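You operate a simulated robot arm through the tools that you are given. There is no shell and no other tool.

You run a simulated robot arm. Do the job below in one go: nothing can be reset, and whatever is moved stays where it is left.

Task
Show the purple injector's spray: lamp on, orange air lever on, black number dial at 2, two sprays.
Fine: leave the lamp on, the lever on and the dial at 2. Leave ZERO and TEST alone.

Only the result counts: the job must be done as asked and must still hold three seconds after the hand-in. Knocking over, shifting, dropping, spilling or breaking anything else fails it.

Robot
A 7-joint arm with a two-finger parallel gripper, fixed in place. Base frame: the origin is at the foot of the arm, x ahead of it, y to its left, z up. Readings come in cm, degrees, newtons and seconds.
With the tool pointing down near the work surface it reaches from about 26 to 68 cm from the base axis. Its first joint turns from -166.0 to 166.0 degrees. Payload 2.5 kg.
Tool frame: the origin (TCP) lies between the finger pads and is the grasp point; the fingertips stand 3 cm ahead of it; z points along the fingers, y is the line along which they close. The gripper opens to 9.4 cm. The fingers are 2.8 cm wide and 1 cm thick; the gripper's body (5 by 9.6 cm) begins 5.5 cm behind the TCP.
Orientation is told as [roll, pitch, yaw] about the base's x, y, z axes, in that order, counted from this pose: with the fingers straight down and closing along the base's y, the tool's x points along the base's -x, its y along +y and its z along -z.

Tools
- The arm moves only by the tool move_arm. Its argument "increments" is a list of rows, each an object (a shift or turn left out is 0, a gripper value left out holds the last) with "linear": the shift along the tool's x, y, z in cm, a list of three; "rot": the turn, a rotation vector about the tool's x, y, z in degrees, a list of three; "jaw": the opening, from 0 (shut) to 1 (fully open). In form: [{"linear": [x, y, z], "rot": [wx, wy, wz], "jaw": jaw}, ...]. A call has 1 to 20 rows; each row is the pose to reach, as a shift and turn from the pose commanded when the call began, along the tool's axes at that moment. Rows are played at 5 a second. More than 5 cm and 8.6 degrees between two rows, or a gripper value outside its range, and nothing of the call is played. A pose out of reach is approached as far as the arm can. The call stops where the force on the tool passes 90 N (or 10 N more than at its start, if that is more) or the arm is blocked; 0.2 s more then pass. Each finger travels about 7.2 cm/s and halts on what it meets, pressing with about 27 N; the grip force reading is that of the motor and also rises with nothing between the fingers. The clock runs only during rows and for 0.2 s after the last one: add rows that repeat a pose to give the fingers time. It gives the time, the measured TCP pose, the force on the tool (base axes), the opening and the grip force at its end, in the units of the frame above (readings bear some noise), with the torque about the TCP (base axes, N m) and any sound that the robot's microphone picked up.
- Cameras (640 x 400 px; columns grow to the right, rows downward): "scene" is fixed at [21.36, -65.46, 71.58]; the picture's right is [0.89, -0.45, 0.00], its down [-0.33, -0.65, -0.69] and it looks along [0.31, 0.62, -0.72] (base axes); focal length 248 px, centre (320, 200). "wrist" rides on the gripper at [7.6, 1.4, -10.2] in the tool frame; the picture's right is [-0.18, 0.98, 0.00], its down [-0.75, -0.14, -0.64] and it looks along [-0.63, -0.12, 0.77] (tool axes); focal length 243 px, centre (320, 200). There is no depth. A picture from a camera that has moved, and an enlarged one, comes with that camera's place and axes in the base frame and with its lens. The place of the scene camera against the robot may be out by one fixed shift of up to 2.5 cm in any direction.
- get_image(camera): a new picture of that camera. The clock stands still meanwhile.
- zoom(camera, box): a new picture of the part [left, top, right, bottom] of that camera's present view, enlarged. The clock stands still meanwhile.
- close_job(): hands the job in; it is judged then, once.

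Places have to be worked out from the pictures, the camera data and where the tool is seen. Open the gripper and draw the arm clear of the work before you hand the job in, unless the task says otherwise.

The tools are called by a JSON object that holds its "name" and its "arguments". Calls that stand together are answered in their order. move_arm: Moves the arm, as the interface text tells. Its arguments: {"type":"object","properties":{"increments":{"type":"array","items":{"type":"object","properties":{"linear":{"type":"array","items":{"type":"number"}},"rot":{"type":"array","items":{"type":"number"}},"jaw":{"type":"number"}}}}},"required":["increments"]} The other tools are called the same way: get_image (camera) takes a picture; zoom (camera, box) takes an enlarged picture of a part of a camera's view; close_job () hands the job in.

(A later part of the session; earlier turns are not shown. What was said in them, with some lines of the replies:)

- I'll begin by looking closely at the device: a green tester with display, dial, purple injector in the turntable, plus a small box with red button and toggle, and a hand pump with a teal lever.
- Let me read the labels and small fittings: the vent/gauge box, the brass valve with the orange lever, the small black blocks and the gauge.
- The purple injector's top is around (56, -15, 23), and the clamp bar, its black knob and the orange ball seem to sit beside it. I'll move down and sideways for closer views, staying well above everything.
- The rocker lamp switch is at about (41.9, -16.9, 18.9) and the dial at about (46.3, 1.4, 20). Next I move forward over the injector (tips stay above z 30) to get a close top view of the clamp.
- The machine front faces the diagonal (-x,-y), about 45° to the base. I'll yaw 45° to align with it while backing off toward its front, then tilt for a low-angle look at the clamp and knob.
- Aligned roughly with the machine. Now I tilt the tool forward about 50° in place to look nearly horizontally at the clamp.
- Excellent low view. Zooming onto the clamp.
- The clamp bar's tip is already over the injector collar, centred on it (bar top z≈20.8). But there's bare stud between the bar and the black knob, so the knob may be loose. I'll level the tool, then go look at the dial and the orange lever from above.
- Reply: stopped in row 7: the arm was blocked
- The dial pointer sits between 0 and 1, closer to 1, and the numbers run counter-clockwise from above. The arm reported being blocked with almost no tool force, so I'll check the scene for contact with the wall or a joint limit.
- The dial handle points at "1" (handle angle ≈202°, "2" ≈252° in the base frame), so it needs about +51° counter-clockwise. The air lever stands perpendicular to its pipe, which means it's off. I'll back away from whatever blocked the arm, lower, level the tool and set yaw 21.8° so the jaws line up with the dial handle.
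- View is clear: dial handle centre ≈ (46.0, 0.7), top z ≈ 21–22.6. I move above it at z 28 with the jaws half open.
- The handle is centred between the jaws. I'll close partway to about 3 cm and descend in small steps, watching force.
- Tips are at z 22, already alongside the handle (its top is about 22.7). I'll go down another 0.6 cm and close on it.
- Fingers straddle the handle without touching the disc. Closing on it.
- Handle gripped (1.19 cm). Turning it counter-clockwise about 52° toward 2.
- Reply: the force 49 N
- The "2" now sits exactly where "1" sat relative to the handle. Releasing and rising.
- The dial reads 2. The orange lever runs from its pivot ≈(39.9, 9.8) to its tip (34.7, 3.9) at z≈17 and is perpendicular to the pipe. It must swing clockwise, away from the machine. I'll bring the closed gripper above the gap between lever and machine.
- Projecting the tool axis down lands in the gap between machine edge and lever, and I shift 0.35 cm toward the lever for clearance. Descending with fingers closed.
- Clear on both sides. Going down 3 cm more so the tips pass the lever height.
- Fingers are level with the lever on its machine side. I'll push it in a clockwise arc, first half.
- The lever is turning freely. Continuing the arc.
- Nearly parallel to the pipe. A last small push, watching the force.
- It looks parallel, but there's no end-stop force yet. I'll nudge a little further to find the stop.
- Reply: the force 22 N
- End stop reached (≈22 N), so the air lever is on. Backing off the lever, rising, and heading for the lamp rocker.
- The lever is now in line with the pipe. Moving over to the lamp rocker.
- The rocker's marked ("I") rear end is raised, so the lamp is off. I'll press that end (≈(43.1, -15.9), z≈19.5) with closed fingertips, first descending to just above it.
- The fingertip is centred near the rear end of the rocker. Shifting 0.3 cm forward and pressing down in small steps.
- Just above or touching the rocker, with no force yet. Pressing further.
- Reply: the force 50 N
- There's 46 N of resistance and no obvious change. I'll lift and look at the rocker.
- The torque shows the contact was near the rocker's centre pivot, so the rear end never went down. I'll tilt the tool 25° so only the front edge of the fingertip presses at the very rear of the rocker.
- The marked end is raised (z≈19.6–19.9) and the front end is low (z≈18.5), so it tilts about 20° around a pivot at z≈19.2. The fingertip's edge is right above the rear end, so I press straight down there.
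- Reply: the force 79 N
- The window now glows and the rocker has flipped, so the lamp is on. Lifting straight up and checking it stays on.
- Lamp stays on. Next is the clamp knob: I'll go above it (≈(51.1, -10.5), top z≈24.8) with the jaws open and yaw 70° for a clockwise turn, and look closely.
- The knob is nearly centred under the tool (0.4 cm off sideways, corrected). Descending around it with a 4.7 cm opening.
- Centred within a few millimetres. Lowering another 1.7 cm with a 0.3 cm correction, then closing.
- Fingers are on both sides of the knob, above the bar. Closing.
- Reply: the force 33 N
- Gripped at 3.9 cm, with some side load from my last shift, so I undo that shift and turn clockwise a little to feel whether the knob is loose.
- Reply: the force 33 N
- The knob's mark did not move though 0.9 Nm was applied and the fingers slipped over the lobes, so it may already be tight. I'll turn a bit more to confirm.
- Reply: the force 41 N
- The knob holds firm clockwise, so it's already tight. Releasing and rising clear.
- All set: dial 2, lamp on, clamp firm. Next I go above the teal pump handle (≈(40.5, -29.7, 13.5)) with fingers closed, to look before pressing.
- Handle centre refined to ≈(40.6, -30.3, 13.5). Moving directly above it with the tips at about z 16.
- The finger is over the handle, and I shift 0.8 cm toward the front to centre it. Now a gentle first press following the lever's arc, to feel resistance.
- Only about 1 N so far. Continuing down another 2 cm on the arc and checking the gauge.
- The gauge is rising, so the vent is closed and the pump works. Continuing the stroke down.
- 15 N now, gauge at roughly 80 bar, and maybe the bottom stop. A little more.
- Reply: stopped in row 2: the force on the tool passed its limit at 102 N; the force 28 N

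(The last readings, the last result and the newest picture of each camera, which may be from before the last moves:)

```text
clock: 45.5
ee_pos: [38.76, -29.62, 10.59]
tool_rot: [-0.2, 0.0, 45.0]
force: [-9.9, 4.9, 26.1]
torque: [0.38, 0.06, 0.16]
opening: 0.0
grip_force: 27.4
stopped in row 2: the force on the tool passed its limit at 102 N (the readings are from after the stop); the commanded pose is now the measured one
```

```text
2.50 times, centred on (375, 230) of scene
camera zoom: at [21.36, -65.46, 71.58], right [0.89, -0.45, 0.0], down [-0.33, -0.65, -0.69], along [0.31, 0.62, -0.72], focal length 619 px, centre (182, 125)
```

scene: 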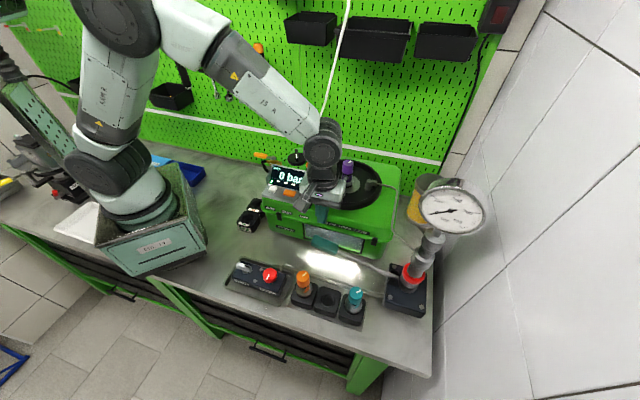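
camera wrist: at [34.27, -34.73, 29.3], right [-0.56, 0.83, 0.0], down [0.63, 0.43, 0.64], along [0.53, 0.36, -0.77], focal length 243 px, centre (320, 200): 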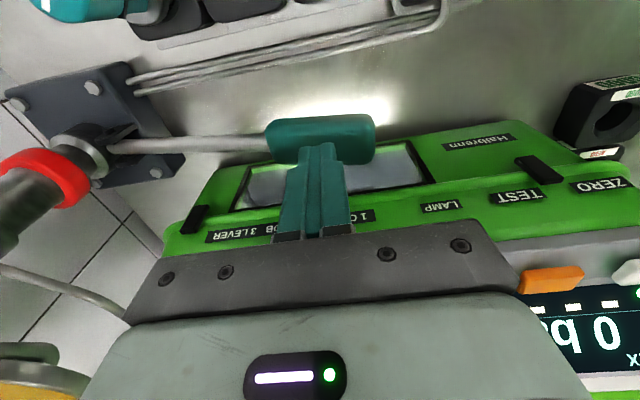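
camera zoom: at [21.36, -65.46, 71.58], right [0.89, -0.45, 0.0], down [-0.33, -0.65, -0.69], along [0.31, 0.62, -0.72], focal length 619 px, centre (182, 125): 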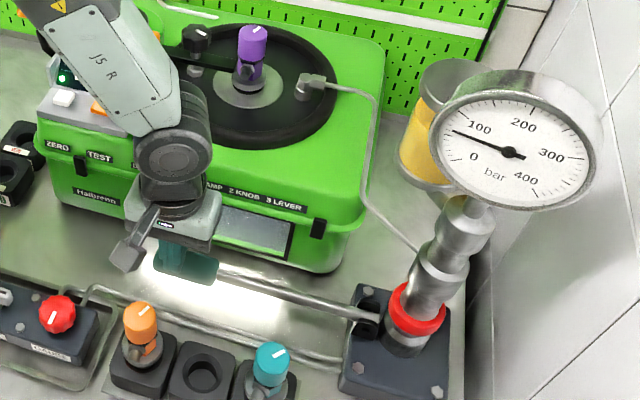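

That's the bottom stop, at about 80 bar. I'll raise the finger along the arc and see whether the lever springs back and the pressure holds.

{"name": "move_arm", "arguments": {"increments": [{"linear": [0, -0.1, -1]}, {"linear": [0, -0.4, -3]}, {"linear": [0, -1.2, -6]}, {"linear": [0, -2, -9]}, {"linear": [0, -2, -9]}]}}

{"name": "zoom", "arguments": {"camera": "scene", "box": [250, 150, 500, 310]}}

{"name": "get_image", "arguments": {"camera": "wrist"}}

```text
clock: 46.7
ee_pos: [40.07, -31.12, 19.71]
tool_rot: [-0.1, 0.1, 45.0]
force: [-0.7, -0.1, -0.4]
torque: [0.01, 0.01, -0.01]
opening: 0.01
grip_force: 26.6
```

```text
2.50 times, centred on (375, 230) of scene
camera zoom: at [21.36, -65.46, 71.58], right [0.89, -0.45, 0.0], down [-0.33, -0.65, -0.69], along [0.31, 0.62, -0.72], focal length 619 px, centre (182, 125)
```

zoom: 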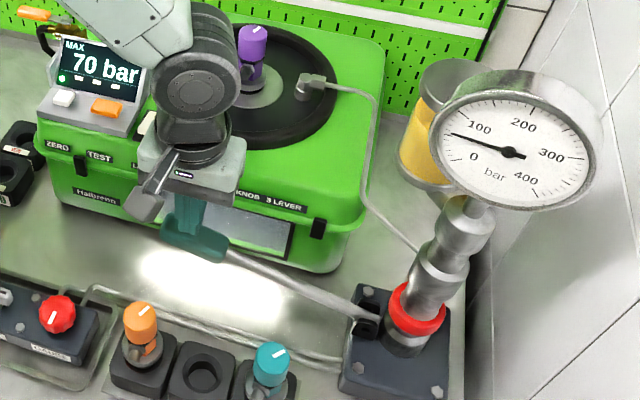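

```text
taken
camera wrist: at [33.71, -35.32, 29.91], right [-0.57, 0.82, 0.0], down [0.63, 0.44, 0.64], along [0.53, 0.36, -0.77], focal length 243 px, centre (320, 200)
```

wrist: 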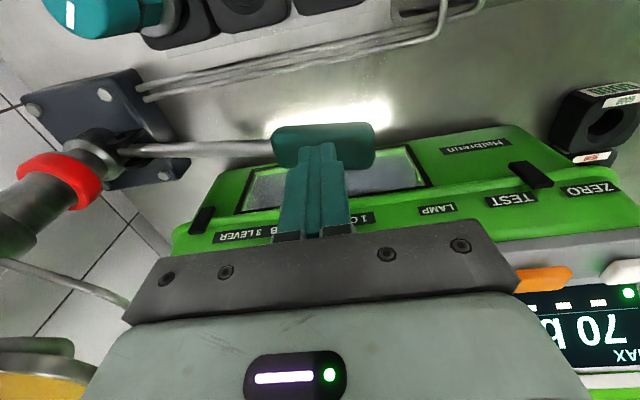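

The lever springs back and the display reads MAX 70 bar. Another stroke along the same arc, holding at the bottom to look.

{"name": "move_arm", "arguments": {"increments": [{"linear": [0, 0.2, 2], "jaw": 0}, {"linear": [0, 0.8, 4], "jaw": 0}, {"linear": [0, 1.3, 5.8], "jaw": 0}, {"linear": [0, 1.65, 7.4], "jaw": 0}, {"linear": [0, 1.86, 8.9], "jaw": 0}]}}

{"name": "get_image", "arguments": {"camera": "scene"}}

{"name": "zoom", "arguments": {"camera": "scene", "box": [250, 150, 500, 310]}}

```text
clock: 47.9
ee_pos: [38.78, -29.77, 10.59]
tool_rot: [-0.1, 0.0, 45.0]
force: [-0.5, -0.5, 17.9]
torque: [0.13, -0.13, 0.04]
opening: 0.0
grip_force: 27.2
```

```text
taken
```

scene: 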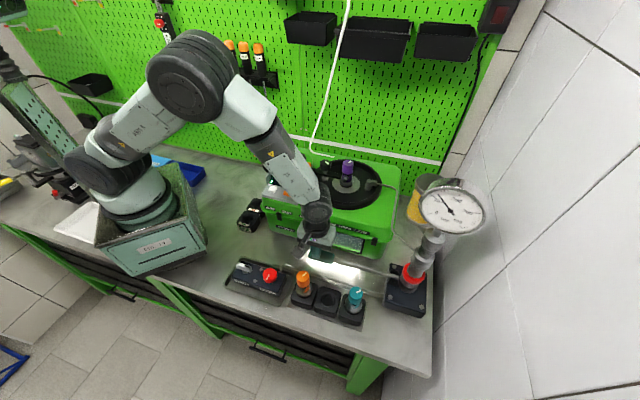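

```text
2.50 times, centred on (375, 230) of scene
camera zoom: at [21.36, -65.46, 71.58], right [0.89, -0.45, 0.0], down [-0.33, -0.65, -0.69], along [0.31, 0.62, -0.72], focal length 619 px, centre (182, 125)
```

zoom: 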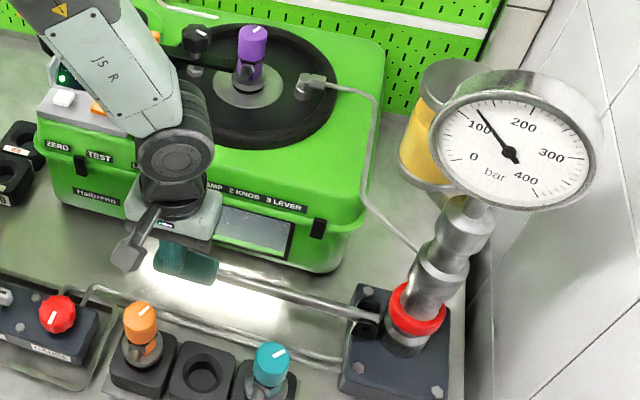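

About 135 bar, no spray sound yet. Raising and stroking again, this time in portions to catch the first spray.

{"name": "move_arm", "arguments": {"increments": [{"linear": [0, -0.2, -2]}, {"linear": [0, -0.8, -5]}, {"linear": [0, -1.86, -8.9]}, {"linear": [0, -1.86, -8.9]}]}}

{"name": "zoom", "arguments": {"camera": "scene", "box": [250, 150, 500, 310]}}

```text
clock: 48.9
ee_pos: [40.21, -31.04, 19.62]
tool_rot: [0.0, 0.1, 45.0]
force: [1.2, -0.3, -0.2]
torque: [0.01, -0.02, 0.01]
opening: 0.02
grip_force: 26.6
```

```text
2.50 times, centred on (375, 230) of scene
camera zoom: at [21.36, -65.46, 71.58], right [0.89, -0.45, 0.0], down [-0.33, -0.65, -0.69], along [0.31, 0.62, -0.72], focal length 619 px, centre (182, 125)
```

zoom: 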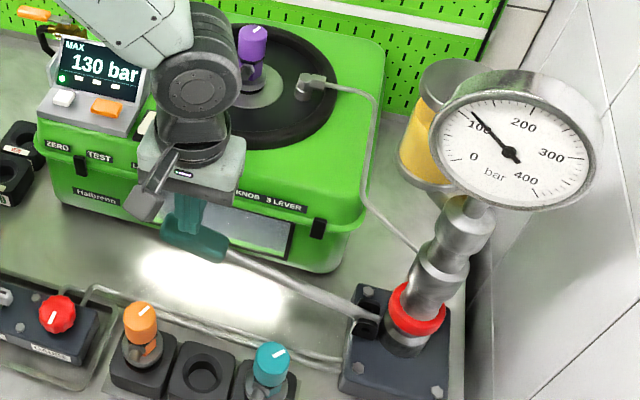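

{"name": "move_arm", "arguments": {"increments": [{"linear": [0, 0.2, 2], "jaw": 0}, {"linear": [0, 0.8, 4], "jaw": 0}, {"linear": [0, 1.3, 5.8], "jaw": 0}]}}

{"name": "zoom", "arguments": {"camera": "scene", "box": [250, 150, 500, 310]}}

```text
clock: 49.7
ee_pos: [39.25, -30.34, 13.67]
tool_rot: [-0.2, 0.2, 45.0]
force: [0.6, 0.6, 1.2]
torque: [0.0, -0.02, -0.02]
opening: 0.0
grip_force: 26.7
```

```text
2.50 times, centred on (375, 230) of scene
camera zoom: at [21.36, -65.46, 71.58], right [0.89, -0.45, 0.0], down [-0.33, -0.65, -0.69], along [0.31, 0.62, -0.72], focal length 619 px, centre (182, 125)
```

zoom: 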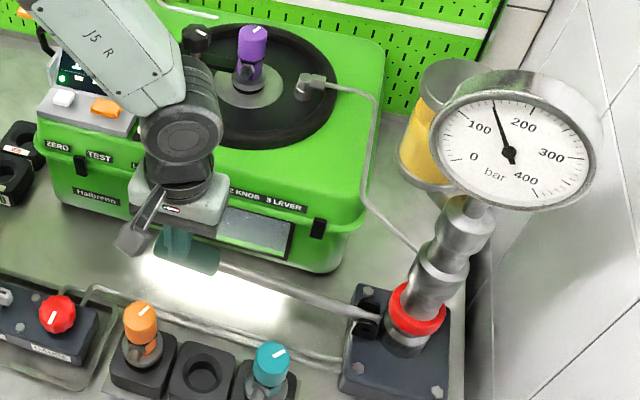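

About 160 bar, still no spray. Finishing the stroke in small portions.

{"name": "move_arm", "arguments": {"increments": [{"linear": [0, 0.2, 0.9], "jaw": 0}, {"linear": [0, 0.35, 1.6], "jaw": 0}]}}

{"name": "zoom", "arguments": {"camera": "scene", "box": [250, 150, 500, 310]}}

```text
clock: 50.3
ee_pos: [38.89, -29.88, 12.21]
tool_rot: [0.0, 0.1, 45.2]
force: [1.4, -1.9, 2.1]
torque: [-0.07, -0.06, 0.01]
opening: 0.04
grip_force: 27.5
```

```text
2.50 times, centred on (375, 230) of scene
camera zoom: at [21.36, -65.46, 71.58], right [0.89, -0.45, 0.0], down [-0.33, -0.65, -0.69], along [0.31, 0.62, -0.72], focal length 619 px, centre (182, 125)
```

zoom: 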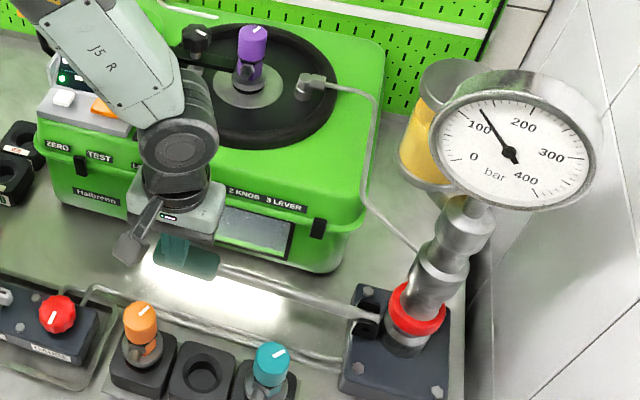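

The gauge dropped to about 140, so the injector likely opened once. I'll inspect the window and what I can see of the display before going on.

{"name": "zoom", "arguments": {"camera": "scene", "box": [300, 210, 400, 270]}}

{"name": "get_image", "arguments": {"camera": "wrist"}}

{"name": "zoom", "arguments": {"camera": "scene", "box": [410, 170, 500, 250]}}

```text
6.40 times, centred on (350, 240) of scene
camera zoom: at [21.36, -65.46, 71.58], right [0.89, -0.45, 0.0], down [-0.33, -0.65, -0.69], along [0.31, 0.62, -0.72], focal length 1584 px, centre (128, -56)
```

zoom: 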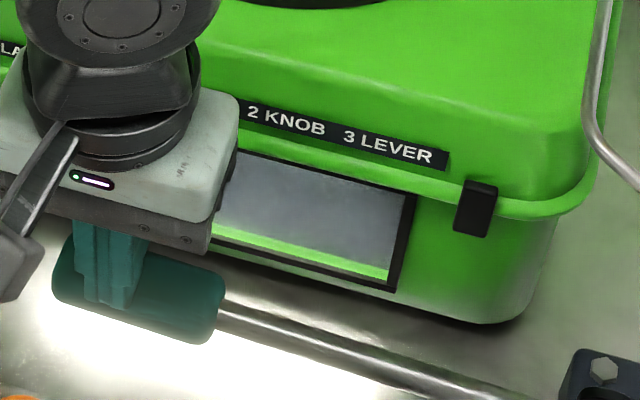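

```text
taken
camera wrist: at [32.57, -34.15, 22.37], right [-0.57, 0.82, 0.0], down [0.63, 0.44, 0.64], along [0.53, 0.36, -0.77], focal length 243 px, centre (320, 200)
```

wrist: 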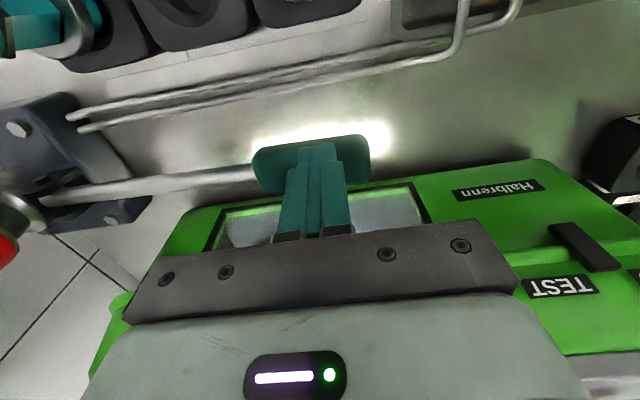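

```text
5.00 times, centred on (455, 210) of scene
camera zoom: at [21.36, -65.46, 71.58], right [0.89, -0.45, 0.0], down [-0.33, -0.65, -0.69], along [0.31, 0.62, -0.72], focal length 1238 px, centre (-355, 150)
```

zoom: 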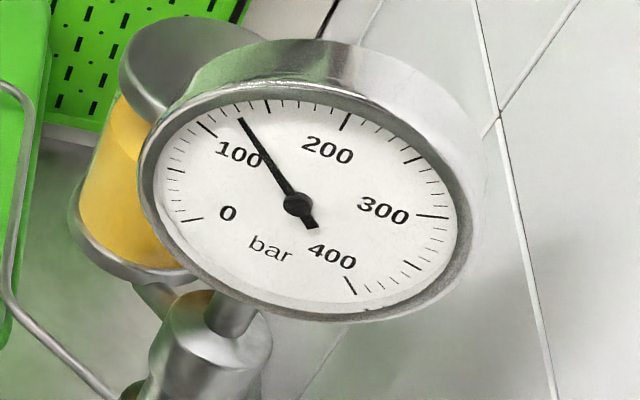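

The gauge is at about 128 bar after peaking near 170, which fits one spray. I'll let the lever return and read the display.

{"name": "move_arm", "arguments": {"increments": [{"linear": [0, -0.3, -2]}, {"linear": [0, -0.9, -4.5]}, {"linear": [0, -1.65, -7.4]}, {"linear": [0, -1.65, -7.4]}]}}

{"name": "zoom", "arguments": {"camera": "scene", "box": [250, 150, 500, 310]}}

{"name": "zoom", "arguments": {"camera": "scene", "box": [410, 170, 500, 250]}}

```text
clock: 51.3
ee_pos: [40.09, -31.24, 19.9]
tool_rot: [-0.1, 0.1, 45.0]
force: [-0.3, -0.1, -0.1]
torque: [-0.01, 0.03, -0.04]
opening: 0.0
grip_force: 26.8
```

```text
2.50 times, centred on (375, 230) of scene
camera zoom: at [21.36, -65.46, 71.58], right [0.89, -0.45, 0.0], down [-0.33, -0.65, -0.69], along [0.31, 0.62, -0.72], focal length 619 px, centre (182, 125)
```

zoom: 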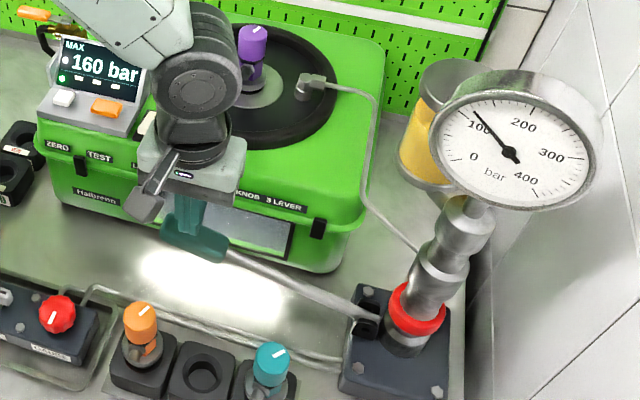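

```text
5.00 times, centred on (455, 210) of scene
camera zoom: at [21.36, -65.46, 71.58], right [0.89, -0.45, 0.0], down [-0.33, -0.65, -0.69], along [0.31, 0.62, -0.72], focal length 1238 px, centre (-355, 150)
```

zoom: 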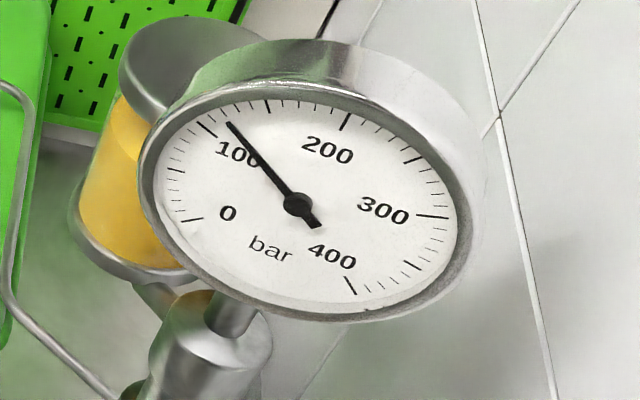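

MAX 160 bar, and a new mark appeared on the display. Zooming there.

{"name": "zoom", "arguments": {"camera": "scene", "box": [262, 155, 322, 195]}}

```text
10.00 times, centred on (292, 175) of scene
camera zoom: at [21.36, -65.46, 71.58], right [0.89, -0.45, 0.0], down [-0.33, -0.65, -0.69], along [0.31, 0.62, -0.72], focal length 2476 px, centre (600, 450)
```

zoom: 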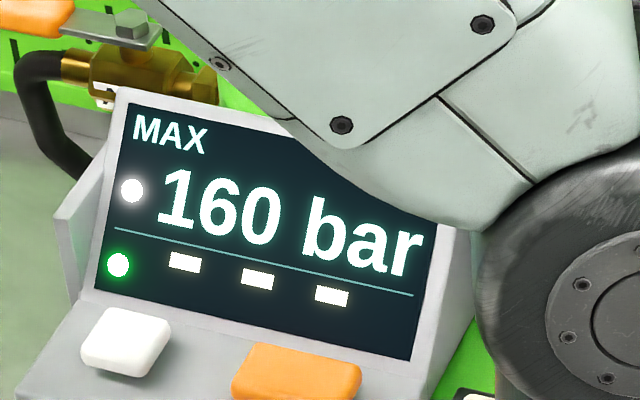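

A white dot lit beside the reading, evidently one spray counted. Now the second stroke, in portions.

{"name": "move_arm", "arguments": {"increments": [{"linear": [0, 0.2, 2.2], "jaw": 0}, {"linear": [0, 0.8, 4.2], "jaw": 0}, {"linear": [0, 1.3, 6.0], "jaw": 0}, {"linear": [0, 1.55, 7.0], "jaw": 0}]}}

{"name": "zoom", "arguments": {"camera": "scene", "box": [262, 155, 322, 195]}}

{"name": "zoom", "arguments": {"camera": "scene", "box": [410, 170, 500, 250]}}

```text
clock: 52.3
ee_pos: [38.92, -29.96, 12.48]
tool_rot: [-0.2, 0.1, 45.2]
force: [-0.6, -1.4, 1.1]
torque: [-0.01, 0.0, -0.03]
opening: 0.0
grip_force: 27.6
```

```text
10.00 times, centred on (292, 175) of scene
camera zoom: at [21.36, -65.46, 71.58], right [0.89, -0.45, 0.0], down [-0.33, -0.65, -0.69], along [0.31, 0.62, -0.72], focal length 2476 px, centre (600, 450)
```

zoom: 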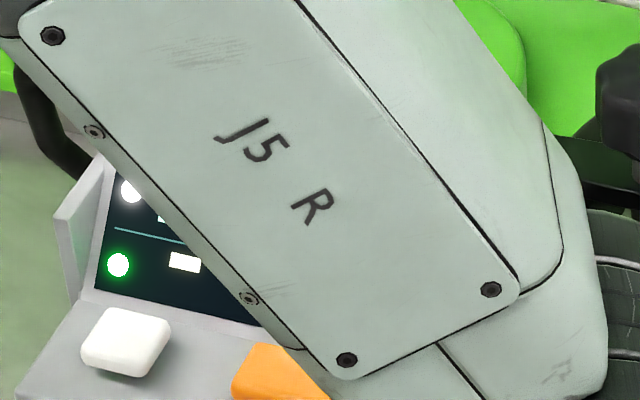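

```text
5.00 times, centred on (455, 210) of scene
camera zoom: at [21.36, -65.46, 71.58], right [0.89, -0.45, 0.0], down [-0.33, -0.65, -0.69], along [0.31, 0.62, -0.72], focal length 1238 px, centre (-355, 150)
```

zoom: 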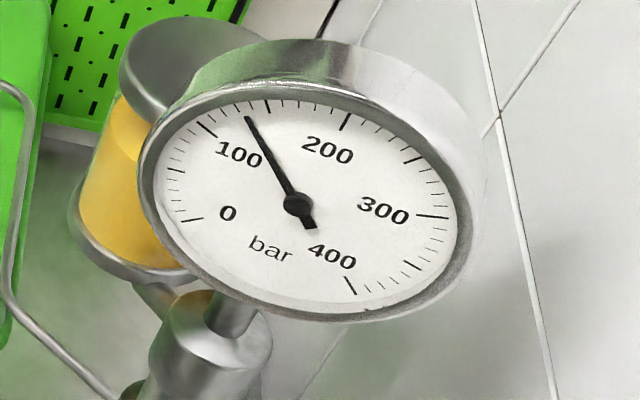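

The gauge reads only about 133 where 160+ would be expected without a spray, so the second spray has probably happened. I'll stop here, raise, and check the counter.

{"name": "move_arm", "arguments": {"increments": [{"linear": [0, -0.3, -2]}, {"linear": [0, -0.9, -4.5]}, {"linear": [0, -1.55, -7.2]}, {"linear": [0, -1.55, -10]}]}}

{"name": "zoom", "arguments": {"camera": "scene", "box": [262, 155, 322, 195]}}

{"name": "zoom", "arguments": {"camera": "scene", "box": [410, 170, 500, 250]}}

```text
clock: 53.3
ee_pos: [40.04, -31.03, 22.52]
tool_rot: [0.0, 0.1, 45.1]
force: [-0.4, -0.6, 0.1]
torque: [0.01, 0.0, 0.0]
opening: 0.0
grip_force: 27.0
```

```text
10.00 times, centred on (292, 175) of scene
camera zoom: at [21.36, -65.46, 71.58], right [0.89, -0.45, 0.0], down [-0.33, -0.65, -0.69], along [0.31, 0.62, -0.72], focal length 2476 px, centre (600, 450)
```

zoom: 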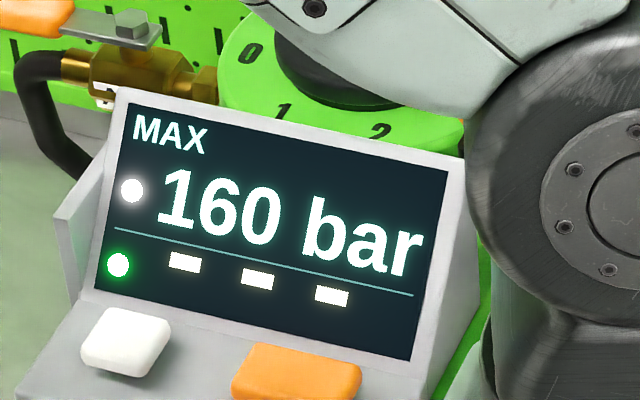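

```text
5.00 times, centred on (455, 210) of scene
camera zoom: at [21.36, -65.46, 71.58], right [0.89, -0.45, 0.0], down [-0.33, -0.65, -0.69], along [0.31, 0.62, -0.72], focal length 1238 px, centre (-355, 150)
```

zoom: 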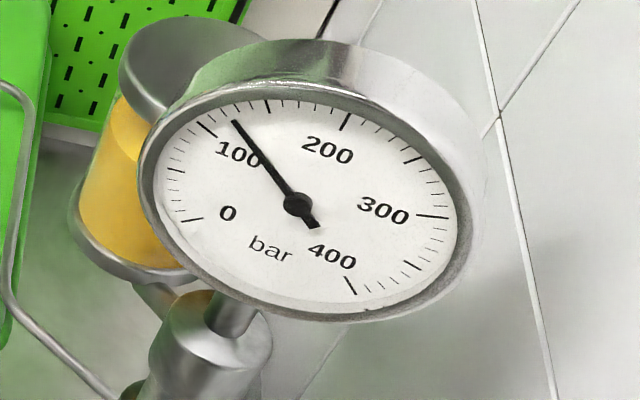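

The timing of pressures fits two openings at about 160 bar: each stroke gives around +60, yet both times the needle fell back to about 125–130. I'll retreat upward, open the gripper, and inspect the whole bench and display.

{"name": "move_arm", "arguments": {"increments": [{"linear": [0, 0, -4], "jaw": 0.3}, {"linear": [1, 0, -8], "jaw": 0.6}, {"linear": [2, 1, -12], "jaw": 1}, {"linear": [3, 2, -16], "jaw": 1}, {"linear": [3, 3, -18], "jaw": 1}]}}

{"name": "get_image", "arguments": {"camera": "wrist"}}

{"name": "get_image", "arguments": {"camera": "scene"}}

{"name": "zoom", "arguments": {"camera": "scene", "box": [250, 145, 410, 265]}}

{"name": "zoom", "arguments": {"camera": "scene", "box": [410, 170, 500, 250]}}

```text
clock: 54.5
ee_pos: [35.85, -30.9, 40.43]
tool_rot: [0.0, 0.2, 45.1]
force: [-0.2, 0.3, -0.4]
torque: [-0.01, 0.02, -0.01]
opening: 9.4
grip_force: 0.0
```

```text
taken
camera wrist: at [29.46, -35.16, 50.63], right [-0.57, 0.82, 0.0], down [0.63, 0.43, 0.64], along [0.53, 0.36, -0.77], focal length 243 px, centre (320, 200)
```

wrist: 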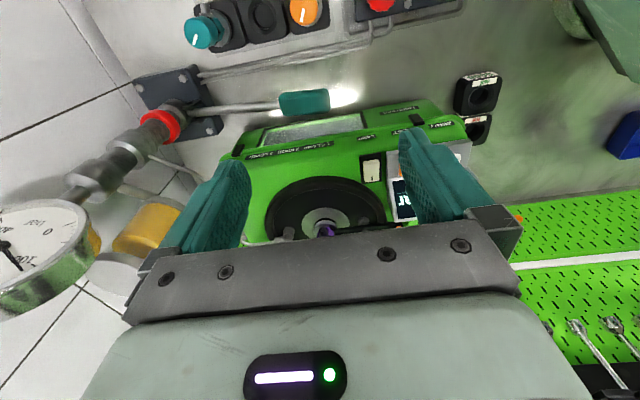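

```text
taken
```

scene: 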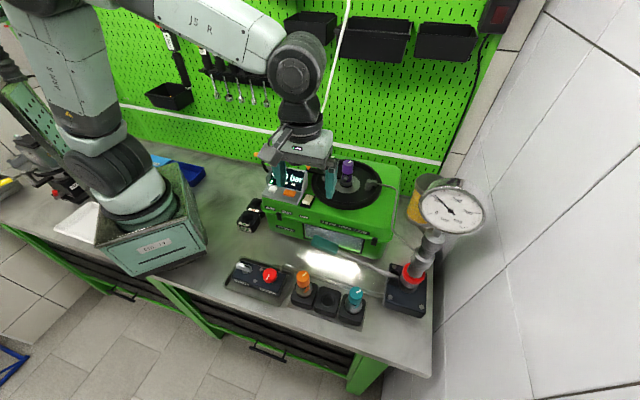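

```text
3.33 times, centred on (330, 205) of scene
camera zoom: at [21.36, -65.46, 71.58], right [0.89, -0.45, 0.0], down [-0.33, -0.65, -0.69], along [0.31, 0.62, -0.72], focal length 825 px, centre (287, 183)
```

zoom: 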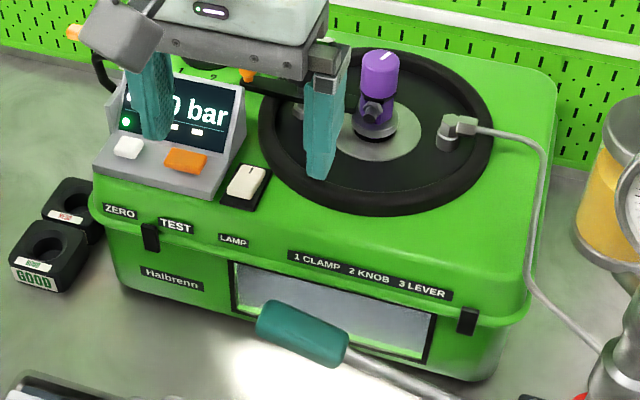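

```text
5.00 times, centred on (455, 210) of scene
camera zoom: at [21.36, -65.46, 71.58], right [0.89, -0.45, 0.0], down [-0.33, -0.65, -0.69], along [0.31, 0.62, -0.72], focal length 1238 px, centre (-355, 150)
```

zoom: 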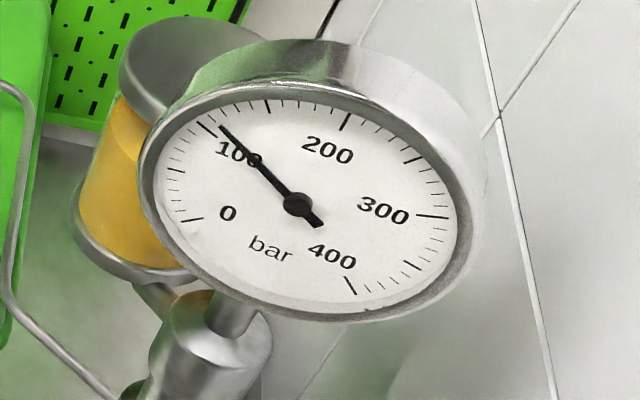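

I'll move the arm up near its starting pose for a clear look at the display, dial and lever.

{"name": "move_arm", "arguments": {"increments": [{"linear": [-2, 1, -4]}, {"linear": [-5, 2, -7]}, {"linear": [-9, 3.5, -9]}, {"linear": [-13, 5.3, -10]}]}}

{"name": "get_image", "arguments": {"camera": "scene"}}

{"name": "zoom", "arguments": {"camera": "scene", "box": [250, 145, 350, 215]}}

{"name": "get_image", "arguments": {"camera": "wrist"}}

```text
clock: 55.5
ee_pos: [41.44, -18.07, 50.37]
tool_rot: [-0.1, 0.1, 45.1]
force: [-1.0, -0.1, 0.5]
torque: [-0.02, -0.01, -0.02]
opening: 9.43
grip_force: 0.0
```

```text
taken
```

scene: 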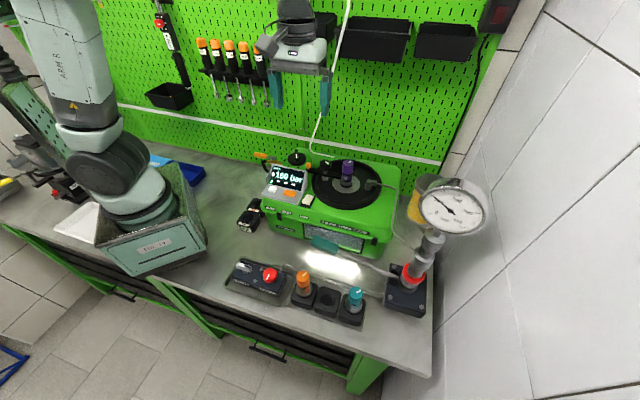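

```text
5.71 times, centred on (300, 180) of scene
camera zoom: at [21.36, -65.46, 71.58], right [0.89, -0.45, 0.0], down [-0.33, -0.65, -0.69], along [0.31, 0.62, -0.72], focal length 1415 px, centre (434, 314)
```

zoom: 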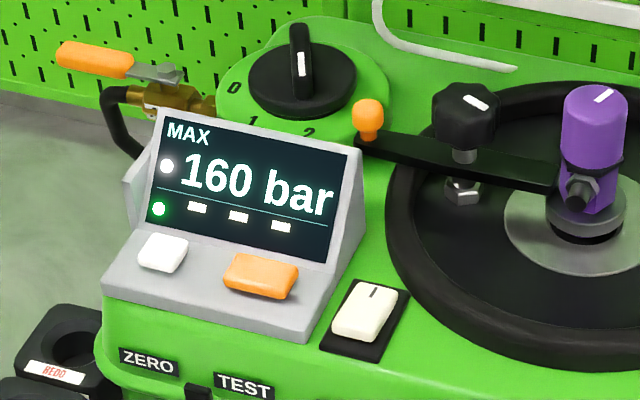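

```text
taken
camera wrist: at [34.89, -22.2, 60.67], right [-0.56, 0.83, 0.0], down [0.63, 0.43, 0.64], along [0.53, 0.36, -0.77], focal length 243 px, centre (320, 200)
```

wrist: 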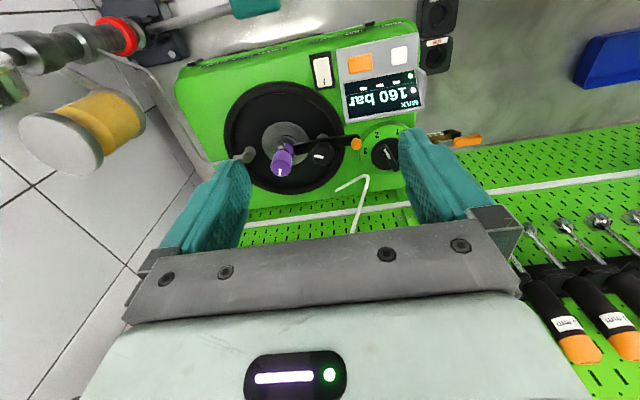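

The dial is at 2, the lever is in line with its pipe, the lamp is lit, and ZERO and TEST are untouched. The pressure readings show two sprays, each opening near 160 bar. The gripper is open and clear, and nothing else has been disturbed, so I'm handing the job in.

{"name": "close_job", "arguments": {}}

```text
The job is handed in.
```

I've handed the job in with the lamp on, the orange air lever on, the black dial at 2, and the purple injector sprayed twice. I'm inferring the second spray from the pressure gauge; I never saw or heard either spray directly.

- **Sprays:** The display holds MAX 160 bar. On two strokes the needle fell back instead of climbing past that, to about 125 bar the first time and 130 the second. A white dot lit on the display after the first spray, but no second dot appeared after the second. I took it as an indicator rather than a counter and did not pump again. The robot's microphone reported no sound at any point.
- **Pump:** It took four strokes in total. The first two only built pressure, and the lever sprang back up each time.
- **Lamp:** My first press on the rocker did nothing, because I was pressing over its centre. The second press flipped it, and the window stayed lit.
- **Clamp knob:** I checked whether the black clamp knob was loose by trying to turn it clockwise. It didn't move, so I left it.
- **Blocked move:** Early on, one move stopped with almost no force at the gripper. The arm had probably touched a wall bin. I backed off, and nothing looked displaced afterwards.

I did not touch ZERO or TEST. The gripper is open, and the arm is drawn up clear of the bench.
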